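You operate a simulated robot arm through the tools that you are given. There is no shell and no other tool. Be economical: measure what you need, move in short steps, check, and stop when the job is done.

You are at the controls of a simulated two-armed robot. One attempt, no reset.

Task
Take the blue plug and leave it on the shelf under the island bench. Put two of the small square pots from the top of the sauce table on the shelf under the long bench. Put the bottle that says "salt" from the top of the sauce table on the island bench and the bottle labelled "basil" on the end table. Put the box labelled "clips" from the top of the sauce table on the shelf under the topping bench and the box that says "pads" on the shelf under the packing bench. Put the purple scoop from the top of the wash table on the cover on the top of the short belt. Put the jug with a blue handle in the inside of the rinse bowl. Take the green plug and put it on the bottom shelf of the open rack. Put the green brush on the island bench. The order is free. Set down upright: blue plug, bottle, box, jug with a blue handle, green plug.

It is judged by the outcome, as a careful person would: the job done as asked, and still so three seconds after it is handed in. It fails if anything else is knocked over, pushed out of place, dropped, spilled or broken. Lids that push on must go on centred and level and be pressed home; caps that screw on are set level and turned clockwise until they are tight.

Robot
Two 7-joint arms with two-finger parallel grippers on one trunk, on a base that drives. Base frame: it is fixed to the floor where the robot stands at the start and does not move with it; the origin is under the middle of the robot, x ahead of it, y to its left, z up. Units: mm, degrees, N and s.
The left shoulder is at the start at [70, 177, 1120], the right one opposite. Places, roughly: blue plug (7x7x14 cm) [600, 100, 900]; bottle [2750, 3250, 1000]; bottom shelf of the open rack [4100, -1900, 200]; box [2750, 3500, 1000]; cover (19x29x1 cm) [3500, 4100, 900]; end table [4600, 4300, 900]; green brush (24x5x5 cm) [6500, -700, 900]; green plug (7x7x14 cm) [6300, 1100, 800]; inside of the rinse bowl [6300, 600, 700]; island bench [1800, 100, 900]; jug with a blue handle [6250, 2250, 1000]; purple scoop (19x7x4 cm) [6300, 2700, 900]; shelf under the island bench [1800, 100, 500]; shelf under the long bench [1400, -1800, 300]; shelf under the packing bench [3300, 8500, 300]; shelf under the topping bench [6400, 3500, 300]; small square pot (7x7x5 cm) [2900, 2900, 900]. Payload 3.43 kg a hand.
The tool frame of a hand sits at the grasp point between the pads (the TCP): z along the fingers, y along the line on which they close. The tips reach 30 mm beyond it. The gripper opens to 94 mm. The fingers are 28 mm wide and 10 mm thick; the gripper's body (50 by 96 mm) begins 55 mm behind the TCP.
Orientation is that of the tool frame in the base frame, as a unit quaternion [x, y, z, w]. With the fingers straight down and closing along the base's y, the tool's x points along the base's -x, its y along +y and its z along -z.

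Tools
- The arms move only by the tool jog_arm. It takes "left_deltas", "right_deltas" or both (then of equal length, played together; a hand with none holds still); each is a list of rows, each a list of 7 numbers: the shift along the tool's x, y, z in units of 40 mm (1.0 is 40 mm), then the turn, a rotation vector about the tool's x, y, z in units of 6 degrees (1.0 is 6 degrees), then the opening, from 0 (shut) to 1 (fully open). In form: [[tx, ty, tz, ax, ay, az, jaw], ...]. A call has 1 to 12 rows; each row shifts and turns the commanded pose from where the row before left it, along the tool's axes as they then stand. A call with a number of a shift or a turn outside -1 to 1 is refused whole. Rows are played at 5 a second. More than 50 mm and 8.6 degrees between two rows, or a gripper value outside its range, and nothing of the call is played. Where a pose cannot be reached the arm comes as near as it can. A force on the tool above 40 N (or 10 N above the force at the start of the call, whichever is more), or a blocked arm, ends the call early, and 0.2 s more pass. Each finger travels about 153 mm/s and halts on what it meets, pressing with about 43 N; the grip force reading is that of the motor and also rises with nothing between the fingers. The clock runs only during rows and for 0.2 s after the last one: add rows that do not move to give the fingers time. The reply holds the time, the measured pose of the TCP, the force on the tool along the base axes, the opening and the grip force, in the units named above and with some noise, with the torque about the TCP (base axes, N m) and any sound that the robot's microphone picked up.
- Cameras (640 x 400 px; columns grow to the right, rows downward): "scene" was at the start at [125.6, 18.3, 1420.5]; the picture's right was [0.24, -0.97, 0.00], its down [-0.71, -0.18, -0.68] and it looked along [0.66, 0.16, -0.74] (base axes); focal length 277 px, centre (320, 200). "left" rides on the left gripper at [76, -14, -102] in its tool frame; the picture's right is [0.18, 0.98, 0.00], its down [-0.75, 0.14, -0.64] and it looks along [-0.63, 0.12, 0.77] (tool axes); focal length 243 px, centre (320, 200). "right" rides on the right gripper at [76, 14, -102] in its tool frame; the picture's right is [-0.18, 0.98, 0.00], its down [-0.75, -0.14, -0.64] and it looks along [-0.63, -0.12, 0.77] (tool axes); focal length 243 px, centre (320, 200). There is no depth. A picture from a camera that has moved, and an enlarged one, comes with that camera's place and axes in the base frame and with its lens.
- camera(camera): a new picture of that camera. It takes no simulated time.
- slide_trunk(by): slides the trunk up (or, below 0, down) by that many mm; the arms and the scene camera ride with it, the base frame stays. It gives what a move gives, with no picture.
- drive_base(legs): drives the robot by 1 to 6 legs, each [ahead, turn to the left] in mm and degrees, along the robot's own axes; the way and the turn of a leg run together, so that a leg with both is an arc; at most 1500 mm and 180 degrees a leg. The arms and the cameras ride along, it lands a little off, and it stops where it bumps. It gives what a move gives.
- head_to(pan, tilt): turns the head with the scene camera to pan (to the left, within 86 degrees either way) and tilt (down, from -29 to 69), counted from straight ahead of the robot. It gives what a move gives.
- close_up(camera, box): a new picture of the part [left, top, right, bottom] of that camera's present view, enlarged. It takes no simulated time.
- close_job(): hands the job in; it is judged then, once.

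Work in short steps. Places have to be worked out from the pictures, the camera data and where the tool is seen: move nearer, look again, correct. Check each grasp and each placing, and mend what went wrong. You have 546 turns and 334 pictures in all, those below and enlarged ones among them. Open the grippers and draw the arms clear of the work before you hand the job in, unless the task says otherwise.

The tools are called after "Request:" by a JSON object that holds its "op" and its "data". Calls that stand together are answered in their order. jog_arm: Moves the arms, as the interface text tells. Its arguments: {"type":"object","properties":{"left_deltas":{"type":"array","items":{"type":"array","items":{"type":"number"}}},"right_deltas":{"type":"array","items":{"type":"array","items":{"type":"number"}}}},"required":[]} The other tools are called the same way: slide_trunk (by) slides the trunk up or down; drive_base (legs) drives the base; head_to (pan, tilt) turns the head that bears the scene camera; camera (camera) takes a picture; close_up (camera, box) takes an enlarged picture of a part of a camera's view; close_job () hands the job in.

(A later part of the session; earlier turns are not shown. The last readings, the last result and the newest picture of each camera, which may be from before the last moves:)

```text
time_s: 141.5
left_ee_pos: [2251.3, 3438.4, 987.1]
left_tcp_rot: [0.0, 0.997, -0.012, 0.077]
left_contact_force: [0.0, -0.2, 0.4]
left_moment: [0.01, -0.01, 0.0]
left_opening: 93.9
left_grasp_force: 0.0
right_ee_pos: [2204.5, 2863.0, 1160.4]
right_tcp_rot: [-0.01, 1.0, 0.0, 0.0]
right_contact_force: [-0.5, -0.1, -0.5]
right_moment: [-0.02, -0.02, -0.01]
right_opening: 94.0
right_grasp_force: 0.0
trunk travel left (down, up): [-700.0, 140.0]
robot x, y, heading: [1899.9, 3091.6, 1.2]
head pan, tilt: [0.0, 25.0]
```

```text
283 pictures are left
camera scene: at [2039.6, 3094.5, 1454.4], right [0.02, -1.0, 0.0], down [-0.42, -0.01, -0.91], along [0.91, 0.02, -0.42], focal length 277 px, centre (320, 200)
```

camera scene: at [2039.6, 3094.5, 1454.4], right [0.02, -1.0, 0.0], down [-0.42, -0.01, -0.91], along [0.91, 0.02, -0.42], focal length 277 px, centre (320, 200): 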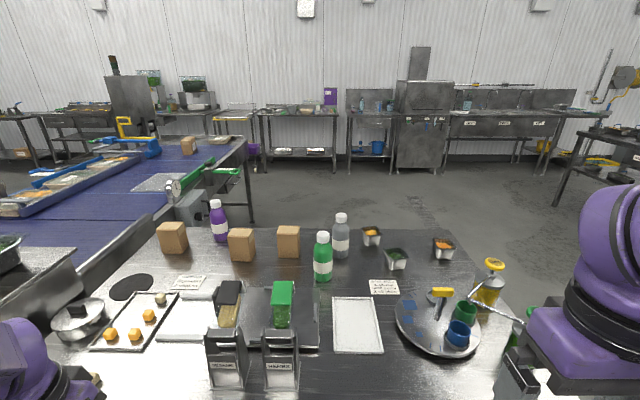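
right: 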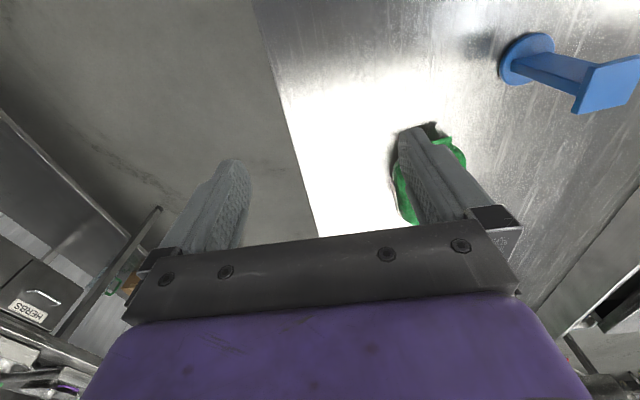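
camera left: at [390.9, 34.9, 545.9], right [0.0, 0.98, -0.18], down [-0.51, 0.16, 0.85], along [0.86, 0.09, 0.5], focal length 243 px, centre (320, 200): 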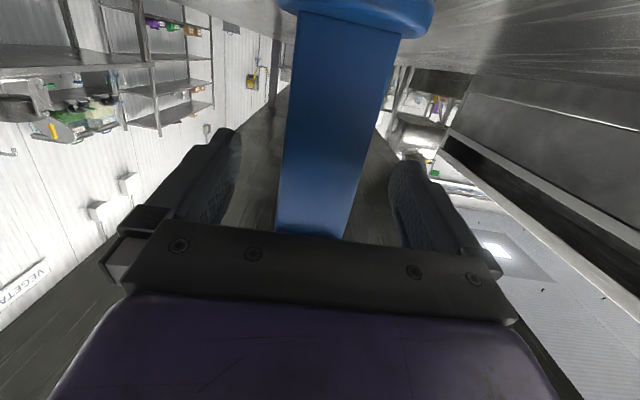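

I zoom in to read the labels.

Request:
{"op": "close_up", "data": {"camera": "scene", "box": [150, 190, 310, 290]}}

Request:
{"op": "close_up", "data": {"camera": "scene", "box": [300, 190, 460, 290]}}

```text
4.00 times, centred on (230, 240) of scene
camera zoom: at [2039.6, 3094.5, 1454.4], right [0.02, -1.0, 0.0], down [-0.42, -0.01, -0.91], along [0.91, 0.02, -0.42], focal length 1107 px, centre (680, 40)
```

zoom: 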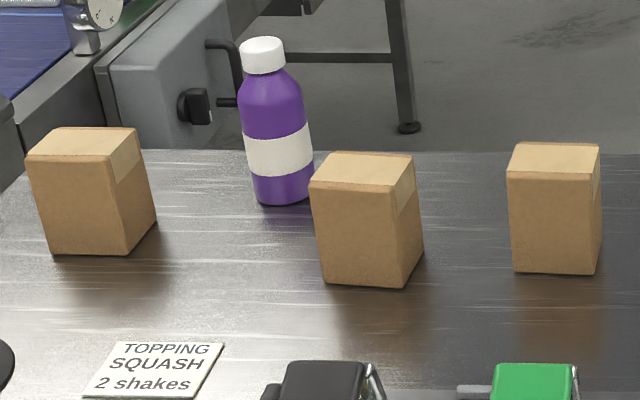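

```text
4.00 times, centred on (380, 240) of scene
camera zoom: at [2039.6, 3094.5, 1454.4], right [0.02, -1.0, 0.0], down [-0.42, -0.01, -0.91], along [0.91, 0.02, -0.42], focal length 1107 px, centre (80, 40)
```

zoom: 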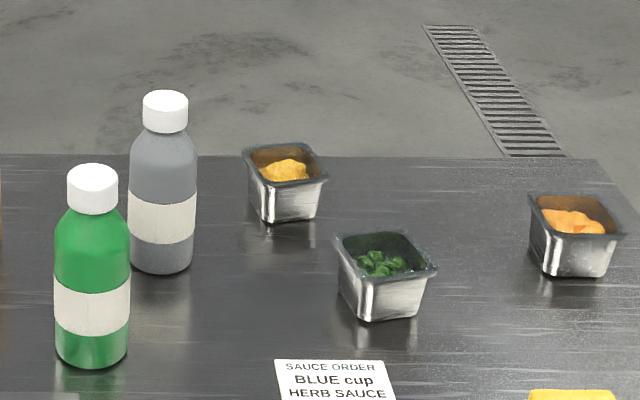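

The labels face the other (+x) side, and items are nearer that edge. I drive around to stand at about (3550,3150) facing −x.

Request:
{"op": "drive_base", "data": {"legs": [[0, -91], [1050, 0], [0, 90], [1500, 0], [150, 0], [0, 90]]}}

Request:
{"op": "camera", "data": {"camera": "scene"}}

```text
time_s: 143.5
left_ee_pos: [2362.6, 3240.5, 988.7]
left_tcp_rot: [0.228, 0.97, -0.031, 0.071]
left_contact_force: [-17.4, 1.9, 22.4]
left_moment: [0.94, -0.43, 0.91]
left_opening: 90.7
left_grasp_force: 0.1
right_ee_pos: [2060.4, 2747.6, 1161.6]
right_tcp_rot: [0.227, 0.974, 0.0, 0.002]
right_contact_force: [0.0, 0.3, -0.1]
right_moment: [0.01, 0.01, 0.01]
right_opening: 93.9
right_grasp_force: 0.0
trunk travel left (down, up): [-700.0, 140.0]
robot x, y, heading: [1897.4, 3094.6, -26.0]
head pan, tilt: [0.0, 25.0]
stopped in leg 1: the force on the tool passed its limit (the readings are from after the stop); the commanded pose is now the measured one
```

```text
280 pictures are left
camera scene: at [2018.3, 3028.9, 1455.2], right [-0.44, -0.9, 0.0], down [-0.38, 0.19, -0.91], along [0.82, -0.4, -0.42], focal length 277 px, centre (320, 200)
```

scene: 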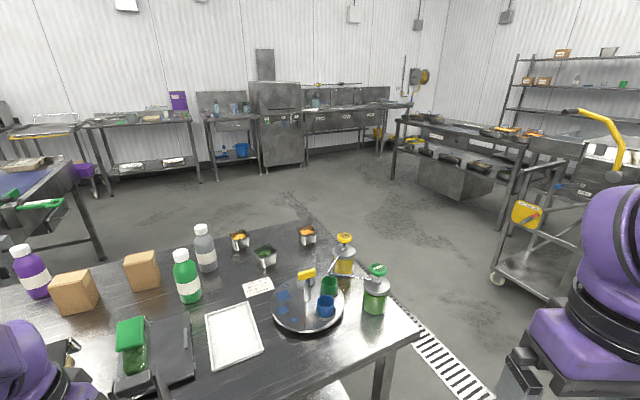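

The left hand touched something on the table while turning. I check before moving.

Request:
{"op": "camera", "data": {"camera": "left"}}

Request:
{"op": "head_to", "data": {"pan": 15, "tilt": 50}}

Request:
{"op": "camera", "data": {"camera": "scene"}}

```text
279 pictures are left
camera left: at [2276.4, 3270.2, 1078.8], right [0.28, 0.96, -0.06], down [0.65, -0.15, 0.74], along [0.71, -0.24, -0.67], focal length 243 px, centre (320, 200)
```

left: 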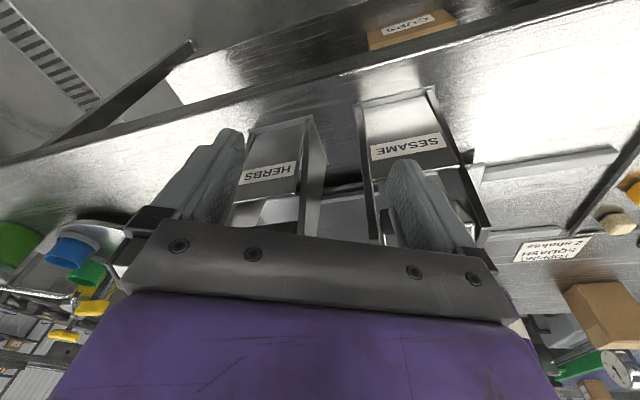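

```text
time_s: 144.4
left_ee_pos: [2362.6, 3240.1, 987.6]
left_tcp_rot: [0.229, 0.97, -0.03, 0.072]
left_contact_force: [-16.9, 2.7, 21.0]
left_moment: [1.02, -0.46, 0.93]
left_opening: 91.1
left_grasp_force: 0.0
right_ee_pos: [2058.9, 2747.3, 1161.7]
right_tcp_rot: [0.227, 0.974, 0.001, 0.002]
right_contact_force: [0.4, -0.2, -0.4]
right_moment: [0.0, 0.01, -0.01]
right_opening: 93.8
right_grasp_force: 0.0
trunk travel left (down, up): [-700.0, 140.0]
robot x, y, heading: [1898.9, 3091.1, -25.8]
head pan, tilt: [15.0, 50.0]
```

```text
278 pictures are left
camera scene: at [2010.4, 3054.9, 1417.7], right [-0.19, -0.98, 0.0], down [-0.75, 0.15, -0.65], along [0.64, -0.12, -0.76], focal length 277 px, centre (320, 200)
```

scene: 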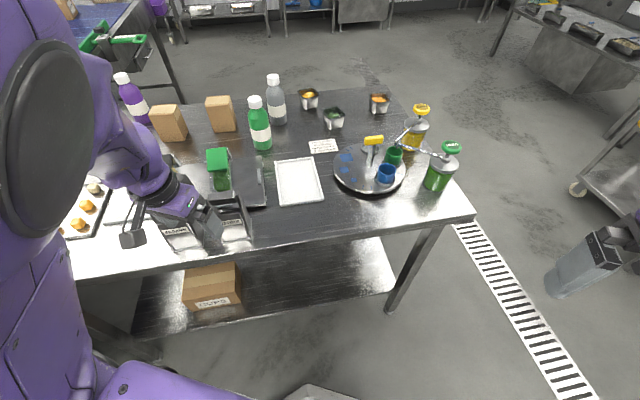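

The fingers lean on the "herbs/sesame" holders. I raise the trunk straight up 138 mm to free them.

Request:
{"op": "slide_trunk", "data": {"by": 138}}

Request:
{"op": "camera", "data": {"camera": "scene"}}

Request:
{"op": "camera", "data": {"camera": "left"}}

```text
time_s: 146.1
left_ee_pos: [2368.7, 3239.5, 1122.8]
left_tcp_rot: [0.23, 0.97, -0.032, 0.07]
left_contact_force: [0.5, 0.0, 0.1]
left_moment: [0.04, 0.0, -0.02]
left_opening: 93.9
left_grasp_force: 0.0
right_ee_pos: [2065.5, 2747.8, 1298.8]
right_tcp_rot: [0.227, 0.974, -0.001, 0.0]
right_contact_force: [0.7, 0.6, -0.4]
right_moment: [0.0, -0.01, 0.02]
right_opening: 94.1
right_grasp_force: 0.0
trunk travel left (down, up): [-838.0, 2.0]
robot x, y, heading: [1899.5, 3093.9, -26.2]
head pan, tilt: [15.0, 50.0]
```

```text
277 pictures are left
camera scene: at [2017.6, 3055.6, 1554.9], right [-0.19, -0.98, 0.0], down [-0.75, 0.15, -0.64], along [0.63, -0.12, -0.77], focal length 277 px, centre (320, 200)
```

scene: 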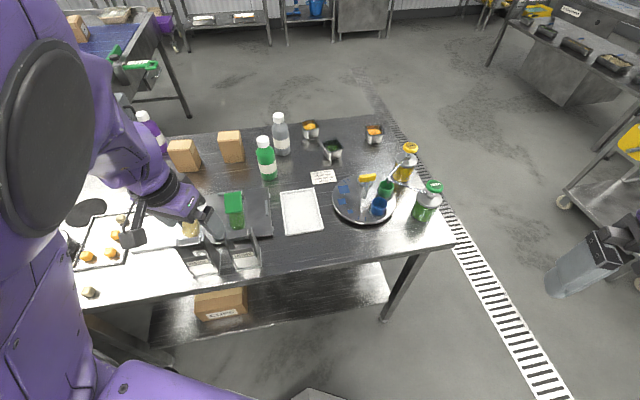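

```text
276 pictures are left
camera left: at [2281.8, 3270.5, 1214.4], right [0.28, 0.96, -0.06], down [0.65, -0.15, 0.74], along [0.7, -0.24, -0.67], focal length 243 px, centre (320, 200)
```

left: 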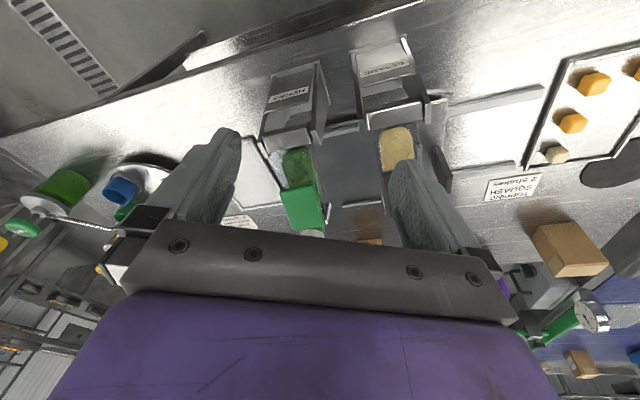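

Everything on the table appears in place. I back off first, then make the detour with the hands high.

Request:
{"op": "drive_base", "data": {"legs": [[-250, 0], [0, -64], [1100, 0], [0, 90]]}}

Request:
{"op": "head_to", "data": {"pan": 0, "tilt": 25}}

Request:
{"op": "camera", "data": {"camera": "scene"}}

```text
time_s: 159.8
left_ee_pos: [2027.4, 2427.9, 1124.7]
left_tcp_rot: [0.008, 0.997, -0.014, 0.073]
left_contact_force: [0.0, 0.6, 0.2]
left_moment: [0.01, 0.03, 0.01]
left_opening: 94.0
left_grasp_force: 0.1
right_ee_pos: [1969.3, 1852.5, 1299.8]
right_tcp_rot: [0.005, 1.0, 0.0, -0.001]
right_contact_force: [0.3, -0.1, 1.0]
right_moment: [-0.01, -0.01, 0.02]
right_opening: 93.8
right_grasp_force: 0.0
trunk travel left (down, up): [-838.0, 2.0]
robot x, y, heading: [1670.4, 2090.1, -0.0]
head pan, tilt: [15.0, 50.0]
```

```text
time_s: 160.7
left_ee_pos: [2029.2, 2428.5, 1124.3]
left_tcp_rot: [0.008, 0.997, -0.015, 0.074]
left_contact_force: [-0.4, 0.0, -0.4]
left_moment: [-0.02, -0.01, -0.02]
left_opening: 93.7
left_grasp_force: 0.0
right_ee_pos: [1968.4, 1852.9, 1299.6]
right_tcp_rot: [0.005, 1.0, 0.0, 0.0]
right_contact_force: [0.3, 0.2, -0.1]
right_moment: [0.0, -0.02, -0.02]
right_opening: 93.9
right_grasp_force: 0.0
trunk travel left (down, up): [-838.0, 2.0]
robot x, y, heading: [1668.0, 2092.7, -0.4]
head pan, tilt: [0.0, 25.0]
```

```text
275 pictures are left
camera scene: at [1809.9, 2090.1, 1592.4], right [0.0, -1.0, 0.0], down [-0.42, 0.0, -0.91], along [0.91, 0.0, -0.42], focal length 277 px, centre (320, 200)
```

scene: 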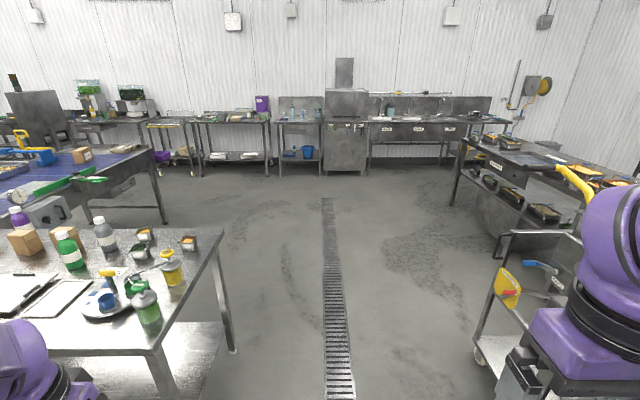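

Path ahead is clear. I drive on to (3570,2090), then up to y≈3100 and turn to face −x.

Request:
{"op": "drive_base", "data": {"legs": [[1000, 0], [950, 0], [0, 90], [1000, 0], [0, 90]]}}

Request:
{"op": "camera", "data": {"camera": "scene"}}

```text
time_s: 182.9
left_ee_pos: [3275.7, 2762.0, 1123.6]
left_tcp_rot: [0.997, -0.022, -0.073, -0.016]
left_contact_force: [-0.8, -0.5, 0.8]
left_moment: [0.0, 0.01, 0.0]
left_opening: 94.3
left_grasp_force: 0.1
right_ee_pos: [3349.5, 3333.8, 1298.6]
right_tcp_rot: [1.0, -0.019, 0.0, 0.001]
right_contact_force: [0.3, 1.0, -0.2]
right_moment: [0.01, -0.04, -0.04]
right_opening: 93.7
right_grasp_force: 0.1
trunk travel left (down, up): [-838.0, 2.0]
robot x, y, heading: [3642.8, 3087.3, 178.4]
head pan, tilt: [0.0, 25.0]
```

```text
274 pictures are left
camera scene: at [3499.2, 3092.2, 1592.4], right [0.03, 1.0, 0.0], down [0.42, -0.01, -0.91], along [-0.91, 0.03, -0.42], focal length 277 px, centre (320, 200)
```

scene: 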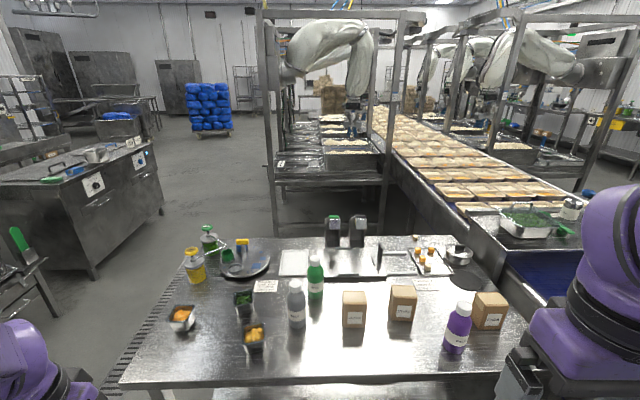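

Request:
{"op": "close_up", "data": {"camera": "scene", "box": [270, 250, 430, 350]}}

Request:
{"op": "close_up", "data": {"camera": "scene", "box": [380, 270, 540, 370]}}

```text
4.00 times, centred on (350, 300) of scene
camera zoom: at [3499.2, 3092.2, 1592.4], right [0.03, 1.0, 0.0], down [0.42, -0.01, -0.91], along [-0.91, 0.03, -0.42], focal length 1107 px, centre (200, -200)
```

zoom: 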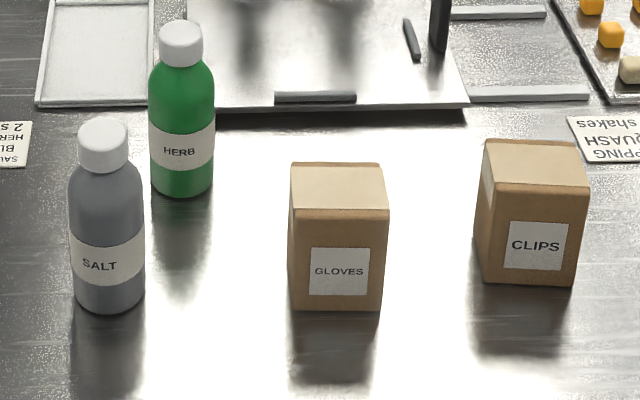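

```text
4.00 times, centred on (460, 320) of scene
camera zoom: at [3499.2, 3092.2, 1592.4], right [0.03, 1.0, 0.0], down [0.42, -0.01, -0.91], along [-0.91, 0.03, -0.42], focal length 1107 px, centre (-240, -280)
```

zoom: 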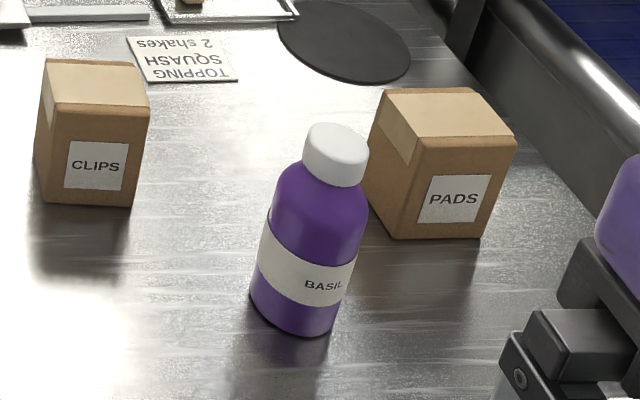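

Salt = grey bottle, basil = purple, clips = 2nd box, pads = right-hand box; table top z≈850. I first fetch "pads" with the right hand: shift the robot to y≈3405.

Request:
{"op": "drive_base", "data": {"legs": [[0, -88], [318, 0], [0, 89]]}}

Request:
{"op": "jog_arm", "data": {"right_deltas": [[-0.8, 0, 0.5, 0, -1, 0, 1], [-0.8, 0, 0.5, 0, -1, 0, 1], [-0.8, 0, 0.5, 0, -1, 0, 1], [-0.8, 0, 0.5, 0, -1, 0, 1], [0, 0, 0.8, 0, -1, 0, 1], [0, 0, 0.8, 0, -1, 0, 1], [0, 0, 0.8, 0, -0.7, 0, 1], [0, 0, 0, 0, 0, 0, 1]]}}

Request:
{"op": "camera", "data": {"camera": "scene"}}

Request:
{"op": "camera", "data": {"camera": "right"}}

```text
time_s: 192.6
left_ee_pos: [3286.7, 3062.8, 1124.1]
left_tcp_rot: [0.997, -0.002, -0.074, -0.015]
left_contact_force: [-0.8, -0.1, -0.2]
left_moment: [-0.01, -0.03, 0.0]
left_opening: 94.1
left_grasp_force: 0.0
right_ee_pos: [3338.7, 3639.1, 1298.3]
right_tcp_rot: [1.0, 0.0, 0.001, 0.001]
right_contact_force: [-0.4, 0.3, 0.2]
right_moment: [0.04, 0.02, 0.01]
right_opening: 94.2
right_grasp_force: 0.1
trunk travel left (down, up): [-838.0, 2.0]
robot x, y, heading: [3641.2, 3404.5, -179.7]
head pan, tilt: [0.0, 25.0]
```

```text
time_s: 194.4
left_ee_pos: [3286.8, 3062.5, 1123.6]
left_tcp_rot: [0.997, -0.001, -0.074, -0.015]
left_contact_force: [-0.7, 0.0, 0.7]
left_moment: [-0.02, 0.03, 0.02]
left_opening: 93.9
left_grasp_force: 0.1
right_ee_pos: [3153.7, 3639.0, 1158.3]
right_tcp_rot: [0.939, 0.0, -0.344, 0.0]
right_contact_force: [-0.2, 1.0, 0.4]
right_moment: [0.01, 0.0, -0.01]
right_opening: 93.9
right_grasp_force: 0.0
trunk travel left (down, up): [-838.0, 2.0]
robot x, y, heading: [3642.7, 3401.1, -179.3]
head pan, tilt: [0.0, 25.0]
```

```text
271 pictures are left
camera scene: at [3497.9, 3402.7, 1592.5], right [-0.01, 1.0, 0.0], down [0.42, 0.0, -0.91], along [-0.91, -0.01, -0.42], focal length 277 px, centre (320, 200)
```

scene: 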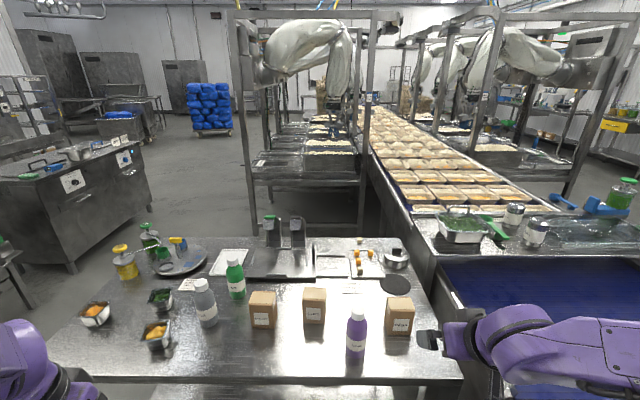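

```text
270 pictures are left
camera right: at [3278.0, 3626.6, 1187.6], right [-0.14, -0.98, 0.12], down [-0.16, 0.14, 0.98], along [-0.98, 0.12, -0.18], focal length 243 px, centre (320, 200)
```

right: 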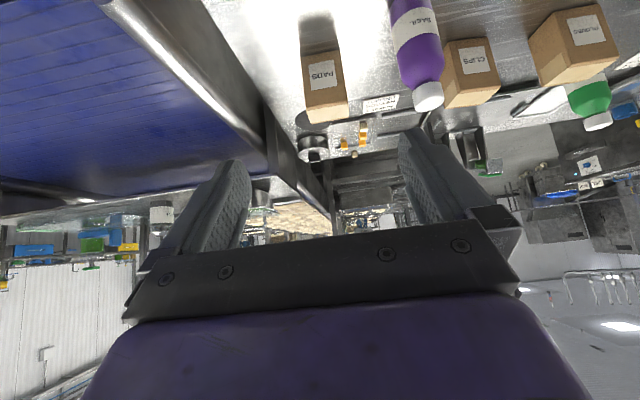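

Request:
{"op": "close_up", "data": {"camera": "scene", "box": [330, 280, 450, 370]}}

Request:
{"op": "close_up", "data": {"camera": "right", "box": [270, 10, 430, 130]}}

```text
4.44 times, centred on (390, 325) of scene
camera zoom: at [3497.9, 3402.7, 1592.5], right [-0.01, 1.0, 0.0], down [0.42, 0.0, -0.91], along [-0.91, -0.01, -0.42], focal length 1230 px, centre (9, -356)
```

zoom: 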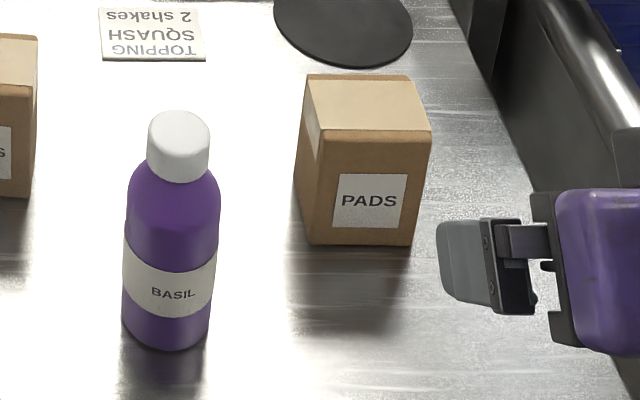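

```text
3.33 times, centred on (350, 70) of right
camera zoom: at [3278.0, 3626.6, 1187.6], right [-0.14, -0.98, 0.12], down [-0.16, 0.14, 0.98], along [-0.98, 0.12, -0.18], focal length 809 px, centre (220, 633)
```

zoom: 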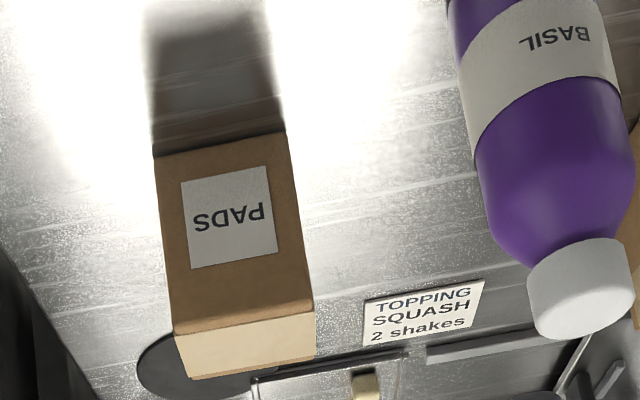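

Box front face is at x≈2889, y 3602–3676, ~54 deep: centre (2864,3639). I bring the tilted right hand to a point ~120 mm short of it.

Request:
{"op": "jog_arm", "data": {"right_deltas": [[-0.26, 0, 0.87, 0, 0, 0, 1], [-0.26, 0, 0.87, 0, 0, 0, 1], [-0.26, 0, 0.87, 0, 0, 0, 1], [-0.26, 0, 0.87, 0, 0, 0, 1], [-0.26, 0, 0.87, 0, 0, 0, 1], [-0.26, 0, 0.87, 0, 0, 0, 1], [-0.26, 0, 0.87, 0, 0, 0, 1], [0, 0, 0, 0, 0, 0, 1]]}}

Request:
{"op": "camera", "data": {"camera": "right"}}

Request:
{"op": "close_up", "data": {"camera": "scene", "box": [320, 250, 480, 370]}}

```text
time_s: 196.2
left_ee_pos: [3288.5, 3063.8, 1124.5]
left_tcp_rot: [0.997, -0.002, -0.073, -0.015]
left_contact_force: [0.2, -0.3, -1.0]
left_moment: [0.0, 0.03, -0.04]
left_opening: 94.4
left_grasp_force: 0.0
right_ee_pos: [2940.1, 3638.3, 1018.6]
right_tcp_rot: [0.939, 0.001, -0.344, 0.0]
right_contact_force: [0.5, -0.7, 0.2]
right_moment: [-0.01, 0.01, 0.0]
right_opening: 94.2
right_grasp_force: 0.0
trunk travel left (down, up): [-838.0, 2.0]
robot x, y, heading: [3639.7, 3404.9, -179.7]
head pan, tilt: [0.0, 25.0]
```

```text
267 pictures are left
camera right: at [3066.0, 3625.3, 1048.2], right [-0.14, -0.98, 0.12], down [-0.16, 0.14, 0.98], along [-0.98, 0.12, -0.18], focal length 243 px, centre (320, 200)
```

right: 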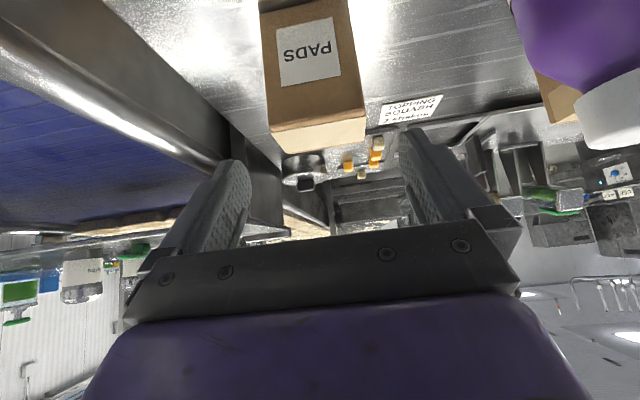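

```text
3.33 times, centred on (400, 310) of scene
camera zoom: at [3498.3, 3402.3, 1592.5], right [-0.01, 1.0, 0.0], down [0.42, 0.0, -0.91], along [-0.91, -0.01, -0.42], focal length 922 px, centre (53, -167)
```

zoom: 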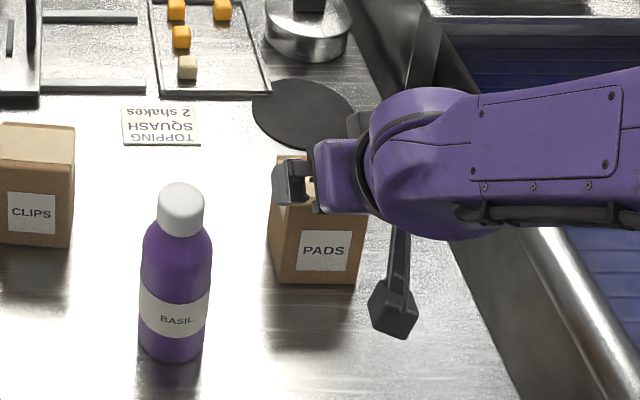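

Aligned laterally (box centre y≈3641). I advance 120 mm along the tool and close.

Request:
{"op": "jog_arm", "data": {"right_deltas": [[0, -0.05, 0.75, 0, 0, 0, 1], [0, 0, 0.75, 0, 0, 0, 1], [0, 0, 0.75, 0, 0, 0, 1], [0, 0, 0.75, 0, 0, 0, 1], [0, 0, 0, 0, 0, 0, 1]]}}

Request:
{"op": "camera", "data": {"camera": "right"}}

```text
time_s: 197.4
left_ee_pos: [3286.4, 3063.2, 1124.3]
left_tcp_rot: [0.997, -0.002, -0.074, -0.015]
left_contact_force: [-0.7, 0.2, -0.3]
left_moment: [-0.01, 0.01, -0.01]
left_opening: 94.0
left_grasp_force: 0.0
right_ee_pos: [2863.8, 3639.3, 926.0]
right_tcp_rot: [0.939, 0.002, -0.343, 0.001]
right_contact_force: [-0.2, 0.5, -0.2]
right_moment: [0.01, -0.02, 0.0]
right_opening: 94.1
right_grasp_force: 0.0
trunk travel left (down, up): [-838.0, 2.0]
robot x, y, heading: [3641.4, 3402.7, -179.3]
head pan, tilt: [0.0, 25.0]
```

```text
265 pictures are left
camera right: at [2988.1, 3626.5, 956.5], right [-0.14, -0.98, 0.12], down [-0.16, 0.14, 0.98], along [-0.98, 0.12, -0.18], focal length 243 px, centre (320, 200)
```

right: 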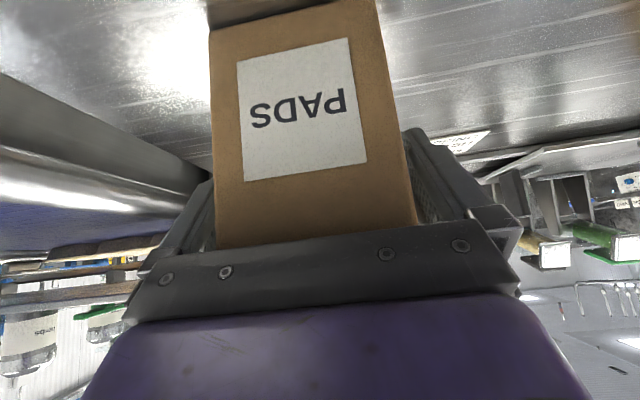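

The box is between the fingers. I close and lift.

Request:
{"op": "jog_arm", "data": {"right_deltas": [[0, 0, 0, 0, 0, 0, 0.7], [0, 0, 0, 0, 0, 0, 0], [0, 0, 0, 0, 0, 0, 0], [0, 0, 0, 0, 0, 0, 0]]}}

Request:
{"op": "jog_arm", "data": {"right_deltas": [[-0.5, 0, -0.6, 0, 0, 0, 0], [-0.5, 0, -0.6, 0, 0, 0, 0], [-0.5, 0, -0.6, 0, 0, 0, 0], [-0.5, 0, -0.6, 0, 0, 0, 0], [0, 0, 0, 0, 0, 0, 0]]}}

Request:
{"op": "close_up", "data": {"camera": "scene", "box": [320, 210, 480, 370]}}

```text
time_s: 198.4
left_ee_pos: [3287.9, 3062.6, 1123.5]
left_tcp_rot: [0.997, -0.002, -0.074, -0.015]
left_contact_force: [0.1, 0.7, -0.4]
left_moment: [-0.02, 0.0, -0.02]
left_opening: 94.0
left_grasp_force: 0.0
right_ee_pos: [2863.9, 3640.1, 926.1]
right_tcp_rot: [0.939, 0.002, -0.344, 0.001]
right_contact_force: [1.2, 0.1, 0.4]
right_moment: [-0.05, -0.05, 0.0]
right_opening: 75.9
right_grasp_force: 42.8
trunk travel left (down, up): [-838.0, 2.0]
robot x, y, heading: [3637.8, 3404.0, -179.4]
head pan, tilt: [0.0, 25.0]
```

```text
time_s: 199.6
left_ee_pos: [3286.0, 3062.7, 1123.8]
left_tcp_rot: [0.997, -0.002, -0.074, -0.015]
left_contact_force: [0.7, -0.5, -0.5]
left_moment: [-0.03, -0.01, 0.0]
left_opening: 94.0
left_grasp_force: 0.0
right_ee_pos: [2862.7, 3639.5, 1051.0]
right_tcp_rot: [0.939, 0.002, -0.343, 0.001]
right_contact_force: [0.3, -0.4, -1.4]
right_moment: [0.01, 0.07, 0.02]
right_opening: 76.1
right_grasp_force: 43.4
trunk travel left (down, up): [-838.0, 2.0]
robot x, y, heading: [3645.9, 3401.4, -179.7]
head pan, tilt: [0.0, 25.0]
```

```text
2.50 times, centred on (400, 290) of scene
camera zoom: at [3496.7, 3402.1, 1592.3], right [-0.01, 1.0, 0.0], down [0.42, 0.0, -0.91], along [-0.91, -0.01, -0.42], focal length 692 px, centre (120, -25)
```

zoom: 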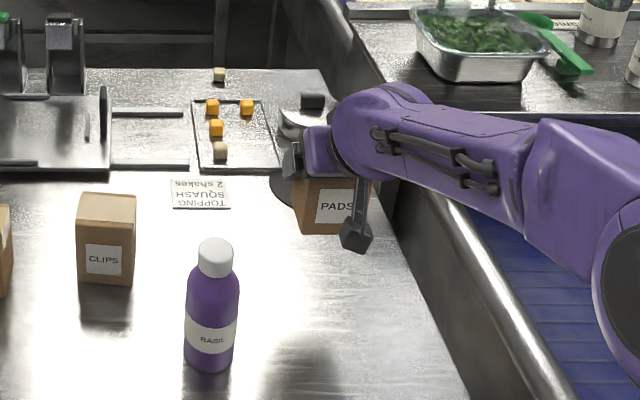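

"Pads" is held (76 mm, level). I retract the right hand toward the robot.

Request:
{"op": "jog_arm", "data": {"right_deltas": [[0.475, 0, -0.65, 0, 0, 0, 0], [0.475, 0, -0.65, 0, 0, 0, 0], [0.475, 0, -0.65, 0, 0, 0, 0], [0.475, 0, -0.65, 0, 0, 0, 0], [0.475, 0, -0.65, 0, 0, 0, 0], [0.475, 0, -0.65, 0, 0, 0, 0], [0.475, 0, -0.65, 0, 0, 0, 0], [0.475, 0, -0.65, 0, 0, 0, 0], [0, 0, 0, 0, 0, 0, 0]]}}

Request:
{"op": "drive_base", "data": {"legs": [[0, -30]]}}

Request:
{"op": "camera", "data": {"camera": "scene"}}

Request:
{"op": "camera", "data": {"camera": "left"}}

```text
time_s: 201.6
left_ee_pos: [3285.2, 3064.4, 1124.6]
left_tcp_rot: [0.997, -0.003, -0.075, -0.015]
left_contact_force: [0.0, 0.4, -0.3]
left_moment: [-0.01, 0.01, -0.02]
left_opening: 93.9
left_grasp_force: 0.1
right_ee_pos: [3113.6, 3639.2, 1110.9]
right_tcp_rot: [0.939, 0.0, -0.343, 0.001]
right_contact_force: [-0.3, 0.1, -2.4]
right_moment: [0.02, 0.02, 0.01]
right_opening: 76.0
right_grasp_force: 42.9
trunk travel left (down, up): [-838.0, 2.0]
robot x, y, heading: [3642.4, 3405.6, -179.5]
head pan, tilt: [0.0, 25.0]
```

```text
time_s: 203.5
left_ee_pos: [3162.0, 3288.9, 1123.4]
left_tcp_rot: [0.962, -0.263, -0.067, -0.033]
left_contact_force: [-0.1, 0.7, -0.2]
left_moment: [0.01, 0.01, -0.03]
left_opening: 94.0
left_grasp_force: 0.0
right_ee_pos: [3305.5, 3874.8, 1112.1]
right_tcp_rot: [0.907, -0.244, -0.331, -0.09]
right_contact_force: [0.3, 0.0, -2.0]
right_moment: [-0.01, 0.02, 0.01]
right_opening: 76.1
right_grasp_force: 42.8
trunk travel left (down, up): [-838.0, 2.0]
robot x, y, heading: [3640.0, 3406.0, 150.1]
head pan, tilt: [0.0, 25.0]
```

```text
263 pictures are left
camera scene: at [3515.6, 3473.8, 1592.4], right [0.5, 0.87, 0.0], down [0.37, -0.21, -0.91], along [-0.79, 0.45, -0.42], focal length 277 px, centre (320, 200)
```

scene: 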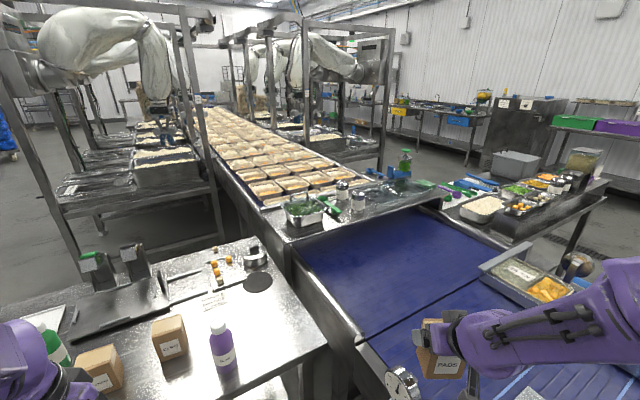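

```text
262 pictures are left
camera left: at [3246.0, 3252.6, 1214.1], right [-0.34, -0.94, -0.06], down [-0.64, 0.19, 0.74], along [-0.68, 0.29, -0.67], focal length 243 px, centre (320, 200)
```

left: 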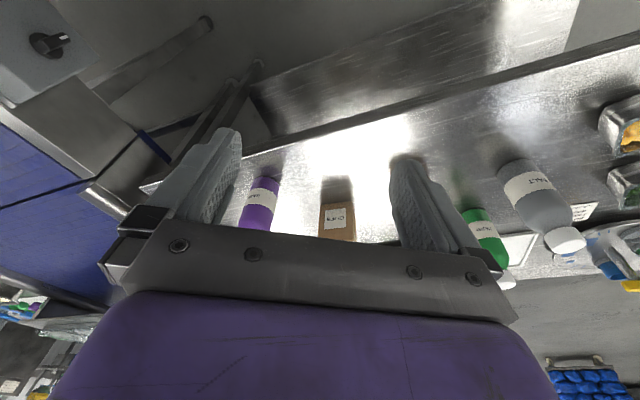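

Basil is at about (2960,3495). I tilt the left hand to 40° and bring it to a pre-grasp point.

Request:
{"op": "jog_arm", "data": {"left_deltas": [[0, 0, 0, 0, -1, 0, 1], [0, 0, 0, 0, -1, 0, 1], [0, 0, 0, 0, -1, 0, 1], [0, 0, 0, 0, -1, 0, 1], [0, 0, 0, 0, -1, 0, 1], [0, 0, 0, 0, -0.25, 0, 1], [-0.37, -0.325, 0.85, 0, 0, 0, 1], [-0.37, -0.325, 0.85, 0, 0, 0, 1], [-0.37, -0.325, 0.85, 0, 0, 0, 1], [-0.37, -0.325, 0.85, 0, 0, 0, 1], [-0.37, -0.325, 0.85, 0, 0, 0, 1], [0, 0, 0, 0, 0, 0, 1]]}}

Request:
{"op": "camera", "data": {"camera": "left"}}

Request:
{"op": "camera", "data": {"camera": "scene"}}

```text
time_s: 206.1
left_ee_pos: [2993.3, 3433.0, 1049.6]
left_tcp_rot: [0.907, -0.243, -0.327, -0.104]
left_contact_force: [-0.6, -0.4, -0.4]
left_moment: [-0.01, 0.01, -0.02]
left_opening: 94.1
left_grasp_force: 0.0
left hand out of reach, approached as far as the arm can: row 2, 3, 4, 5, 6
right_ee_pos: [3306.8, 3873.0, 1111.2]
right_tcp_rot: [0.907, -0.245, -0.331, -0.089]
right_contact_force: [1.2, 0.8, -2.3]
right_moment: [0.02, 0.02, 0.01]
right_opening: 75.8
right_grasp_force: 42.8
trunk travel left (down, up): [-838.0, 2.0]
robot x, y, heading: [3642.1, 3404.0, 150.0]
head pan, tilt: [0.0, 25.0]
```

```text
261 pictures are left
camera left: at [3106.9, 3382.2, 1079.6], right [-0.38, -0.91, -0.15], down [-0.23, -0.06, 0.97], along [-0.9, 0.4, -0.19], focal length 243 px, centre (320, 200)
```

left: 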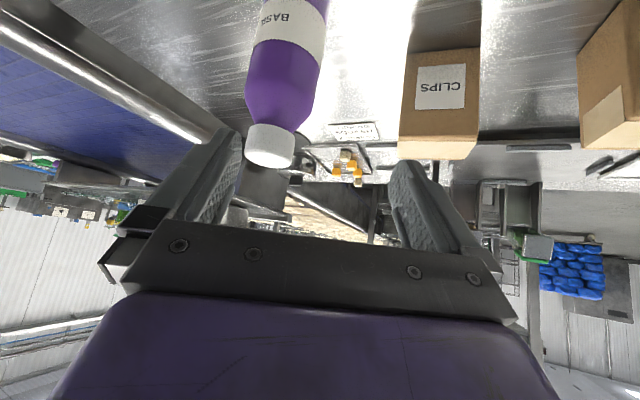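

```text
260 pictures are left
camera scene: at [3517.2, 3473.6, 1592.5], right [0.5, 0.87, 0.0], down [0.37, -0.21, -0.91], along [-0.79, 0.45, -0.42], focal length 277 px, centre (320, 200)
```

scene: 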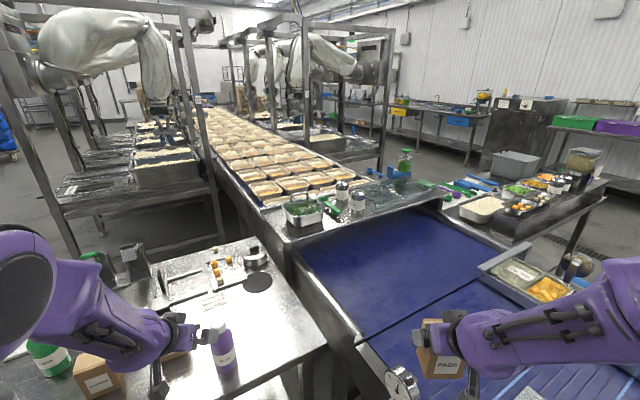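

I align laterally onto the bottle's line, then check the view.

Request:
{"op": "jog_arm", "data": {"left_deltas": [[0.2, -0.5, 0, 0, 0, 0, 1], [0.3, -0.5, 0, 0, 0, 0, 1], [0, 0, 0, 0, 0, 0, 1]]}}

Request:
{"op": "camera", "data": {"camera": "left"}}

```text
time_s: 206.9
left_ee_pos: [3027.1, 3459.4, 1037.7]
left_tcp_rot: [0.907, -0.243, -0.327, -0.104]
left_contact_force: [0.0, -0.9, 0.4]
left_moment: [-0.03, 0.0, -0.01]
left_opening: 93.9
left_grasp_force: 0.1
right_ee_pos: [3304.4, 3873.8, 1111.5]
right_tcp_rot: [0.907, -0.245, -0.33, -0.09]
right_contact_force: [-0.3, -1.0, -0.9]
right_moment: [-0.02, 0.01, 0.05]
right_opening: 75.9
right_grasp_force: 43.1
trunk travel left (down, up): [-838.0, 2.0]
robot x, y, heading: [3644.4, 3407.1, 149.9]
head pan, tilt: [0.0, 25.0]
```

```text
259 pictures are left
camera left: at [3140.6, 3408.4, 1067.3], right [-0.38, -0.91, -0.15], down [-0.23, -0.06, 0.97], along [-0.9, 0.4, -0.19], focal length 243 px, centre (320, 200)
```

left: 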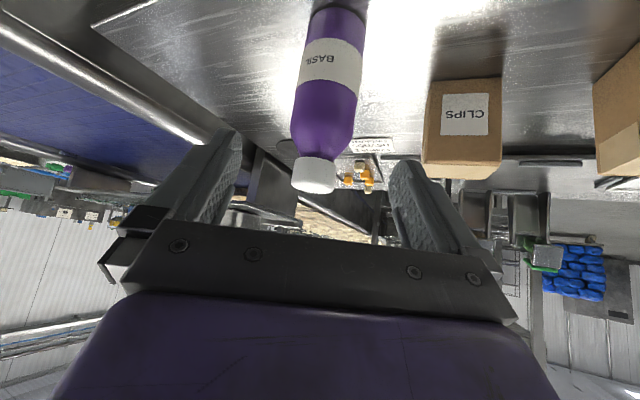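

Bottle axis ≈(2966,3495), aligned. I advance ~122 mm along the tool and close on the body.

Request:
{"op": "jog_arm", "data": {"left_deltas": [[0.11, 0, 0.76, 0, 0, 0, 1], [0.11, 0, 0.76, 0, 0, 0, 1], [0.11, 0, 0.76, 0, 0, 0, 1], [0.11, 0, 0.76, 0, 0, 0, 1], [0, 0, 0, 0, 0, 0, 1]]}}

Request:
{"op": "camera", "data": {"camera": "left"}}

```text
time_s: 208.1
left_ee_pos: [2973.0, 3495.8, 933.2]
left_tcp_rot: [0.908, -0.244, -0.325, -0.103]
left_contact_force: [0.5, 0.4, 0.3]
left_moment: [0.04, 0.04, 0.03]
left_opening: 93.9
left_grasp_force: 0.0
right_ee_pos: [3305.6, 3874.3, 1112.3]
right_tcp_rot: [0.907, -0.245, -0.332, -0.09]
right_contact_force: [0.8, 0.2, -2.0]
right_moment: [0.0, 0.03, 0.02]
right_opening: 76.2
right_grasp_force: 43.4
trunk travel left (down, up): [-838.0, 2.0]
robot x, y, heading: [3643.5, 3407.3, 150.3]
head pan, tilt: [0.0, 25.0]
```

```text
258 pictures are left
camera left: at [3087.5, 3443.3, 963.3], right [-0.38, -0.91, -0.15], down [-0.23, -0.06, 0.97], along [-0.9, 0.4, -0.19], focal length 243 px, centre (320, 200)
```

left: 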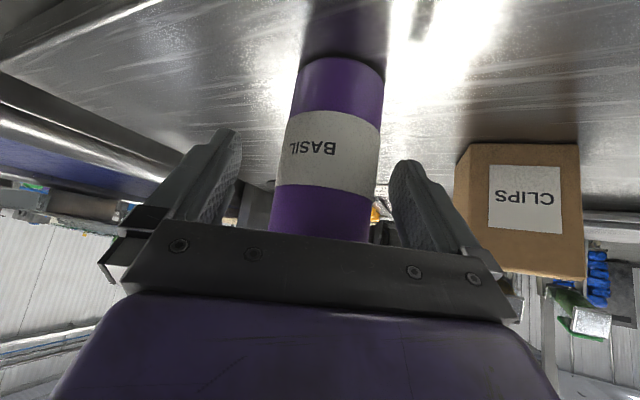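

I go 15 mm further forward level, then close and lift.

Request:
{"op": "jog_arm", "data": {"left_deltas": [[-0.29, 0, 0.24, 0, 0, 0, 1], [0, 0, 0, 0, 0, 0, 0.7], [0, 0, 0, 0, 0, 0, 0], [0, 0, 0, 0, 0, 0, 0], [0, 0, 0, 0, 0, 0, 0]]}}

Request:
{"op": "jog_arm", "data": {"left_deltas": [[-0.5, 0, -0.6, 0, 0, 0, 0], [-0.5, 0, -0.6, 0, 0, 0, 0], [-0.5, 0, -0.6, 0, 0, 0, 0], [0, 0, 0, 0, 0, 0, 0]]}}

Request:
{"op": "camera", "data": {"camera": "scene"}}

```text
time_s: 209.3
left_ee_pos: [2960.5, 3502.7, 932.7]
left_tcp_rot: [0.908, -0.242, -0.326, -0.103]
left_contact_force: [0.7, 0.3, -0.4]
left_moment: [0.01, -0.02, 0.01]
left_opening: 60.9
left_grasp_force: 42.8
right_ee_pos: [3304.8, 3876.1, 1111.2]
right_tcp_rot: [0.907, -0.245, -0.332, -0.089]
right_contact_force: [0.2, -0.4, -1.4]
right_moment: [0.01, 0.06, 0.02]
right_opening: 75.6
right_grasp_force: 43.1
trunk travel left (down, up): [-838.0, 2.0]
robot x, y, heading: [3639.7, 3406.1, 150.1]
head pan, tilt: [0.0, 25.0]
```

```text
time_s: 210.3
left_ee_pos: [2957.8, 3501.4, 1026.3]
left_tcp_rot: [0.907, -0.244, -0.326, -0.104]
left_contact_force: [-0.2, 0.2, -3.3]
left_moment: [-0.03, -0.03, 0.0]
left_opening: 60.9
left_grasp_force: 42.6
right_ee_pos: [3304.6, 3873.9, 1110.3]
right_tcp_rot: [0.907, -0.244, -0.331, -0.09]
right_contact_force: [-0.4, -0.3, -1.2]
right_moment: [0.02, 0.08, 0.02]
right_opening: 75.8
right_grasp_force: 43.3
trunk travel left (down, up): [-838.0, 2.0]
robot x, y, heading: [3638.0, 3403.5, 150.0]
head pan, tilt: [0.0, 25.0]
```

```text
257 pictures are left
camera scene: at [3515.1, 3474.6, 1592.3], right [0.5, 0.87, 0.0], down [0.37, -0.21, -0.91], along [-0.79, 0.45, -0.42], focal length 277 px, centre (320, 200)
```

scene: 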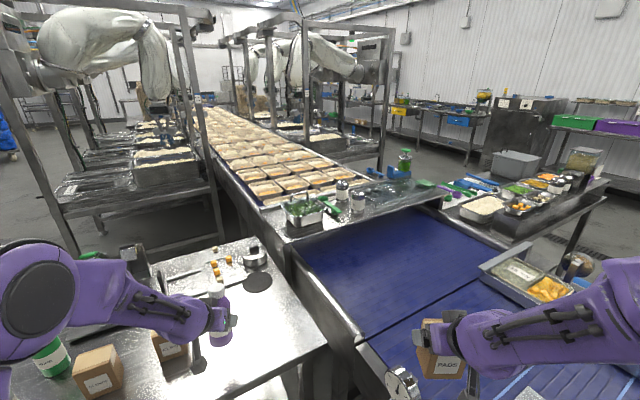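

Basil held. I back away from the table and turn to look toward the end table.

Request:
{"op": "drive_base", "data": {"legs": [[-450, 0], [0, -90]]}}

Request:
{"op": "camera", "data": {"camera": "scene"}}

```text
time_s: 216.9
left_ee_pos: [4124.8, 3867.1, 1026.6]
left_tcp_rot: [-0.471, 0.813, 0.157, 0.303]
left_contact_force: [0.1, 0.0, -2.9]
left_moment: [-0.03, 0.0, 0.0]
left_opening: 60.6
left_grasp_force: 42.7
right_ee_pos: [4500.2, 3521.0, 1112.6]
right_tcp_rot: [-0.47, 0.814, 0.17, 0.297]
right_contact_force: [-0.1, 0.9, -2.3]
right_moment: [0.04, 0.0, 0.02]
right_opening: 75.8
right_grasp_force: 42.5
trunk travel left (down, up): [-838.0, 2.0]
robot x, y, heading: [4031.0, 3184.1, 60.3]
head pan, tilt: [0.0, 25.0]
```

```text
256 pictures are left
camera scene: at [4099.0, 3306.6, 1592.3], right [0.87, -0.49, 0.0], down [-0.21, -0.37, -0.91], along [0.45, 0.79, -0.42], focal length 277 px, centre (320, 200)
```

scene: 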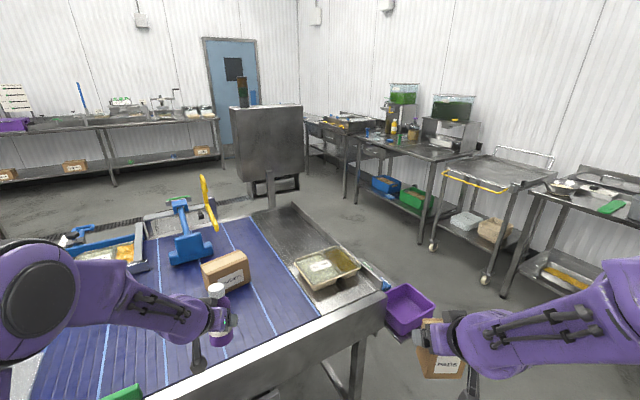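

The end table looks like the steel plate at the belt's end (x≈4440–4700, y≈3860–4650), with a tub on it. I reposition in front of it for a closer look.

Request:
{"op": "drive_base", "data": {"legs": [[-200, 0], [0, -60], [650, 0], [0, 90]]}}

Request:
{"op": "camera", "data": {"camera": "scene"}}

```text
time_s: 228.2
left_ee_pos: [4314.2, 3650.0, 1026.2]
left_tcp_rot: [0.671, -0.658, -0.233, -0.25]
left_contact_force: [0.4, 0.4, -2.5]
left_moment: [-0.04, 0.0, 0.02]
left_opening: 60.6
left_grasp_force: 43.3
right_ee_pos: [4812.7, 3547.8, 1111.2]
right_tcp_rot: [0.669, -0.66, -0.244, -0.241]
right_contact_force: [-0.5, -0.2, -1.7]
right_moment: [0.01, 0.04, 0.0]
right_opening: 76.0
right_grasp_force: 43.5
trunk travel left (down, up): [-838.0, 2.0]
robot x, y, heading: [4584.2, 3017.0, 91.6]
head pan, tilt: [0.0, 25.0]
```

```text
255 pictures are left
camera scene: at [4579.5, 3157.4, 1592.3], right [1.0, 0.02, 0.0], down [0.01, -0.42, -0.91], along [-0.02, 0.91, -0.42], focal length 277 px, centre (320, 200)
```

scene: 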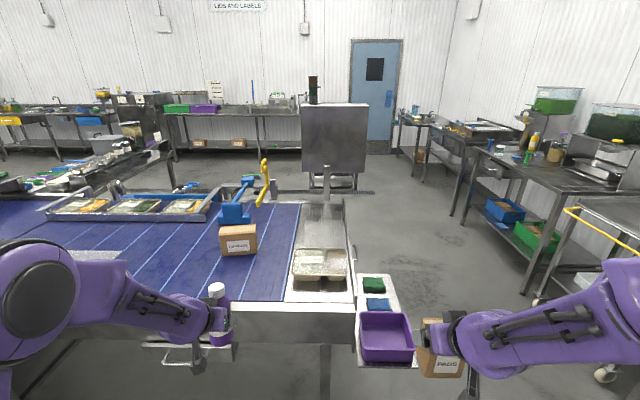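

Request:
{"op": "close_up", "data": {"camera": "scene", "box": [260, 190, 420, 330]}}

```text
2.86 times, centred on (340, 260) of scene
camera zoom: at [4579.5, 3157.4, 1592.3], right [1.0, 0.02, 0.0], down [0.01, -0.42, -0.91], along [-0.02, 0.91, -0.42], focal length 790 px, centre (263, 29)
```

zoom: 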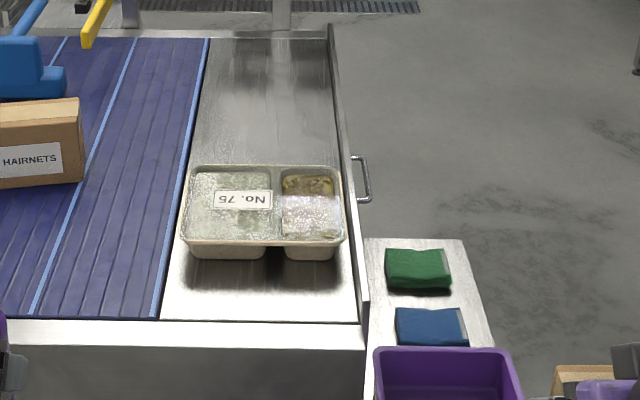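

The free front strip (y≈3880–3990) suits the bottle (61 mm). I move the robot to about (4820,3200) so the left hand comes in front of it.

Request:
{"op": "drive_base", "data": {"legs": [[0, -91.6], [236, 0], [0, 90], [190, 0]]}}

Request:
{"op": "camera", "data": {"camera": "scene"}}

Request:
{"op": "camera", "data": {"camera": "left"}}

```text
time_s: 238.8
left_ee_pos: [4569.3, 3845.5, 1028.4]
left_tcp_rot: [-0.661, 0.668, 0.229, 0.254]
left_contact_force: [0.4, 0.3, -3.4]
left_moment: [-0.05, -0.02, 0.04]
left_opening: 59.3
left_grasp_force: 43.3
right_ee_pos: [5064.7, 3726.0, 1112.5]
right_tcp_rot: [-0.659, 0.669, 0.241, 0.244]
right_contact_force: [-0.3, -0.6, -1.4]
right_moment: [0.02, 0.01, -0.01]
right_opening: 75.9
right_grasp_force: 43.0
trunk travel left (down, up): [-838.0, 2.0]
robot x, y, heading: [4824.9, 3203.9, 89.4]
head pan, tilt: [0.0, 25.0]
```

```text
253 pictures are left
camera scene: at [4819.8, 3342.9, 1592.8], right [1.0, -0.01, 0.0], down [0.0, -0.42, -0.91], along [0.01, 0.91, -0.42], focal length 277 px, centre (320, 200)
```

scene: 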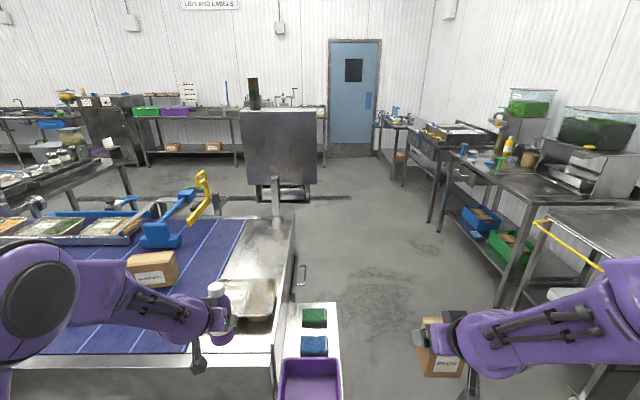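

```text
252 pictures are left
camera left: at [4580.6, 3720.3, 1058.1], right [-0.98, -0.12, -0.15], down [-0.17, 0.17, 0.97], along [-0.09, 0.98, -0.18], focal length 243 px, centre (320, 200)
```

left: 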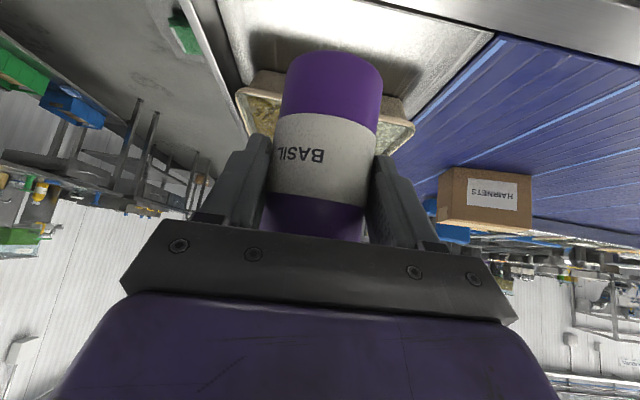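

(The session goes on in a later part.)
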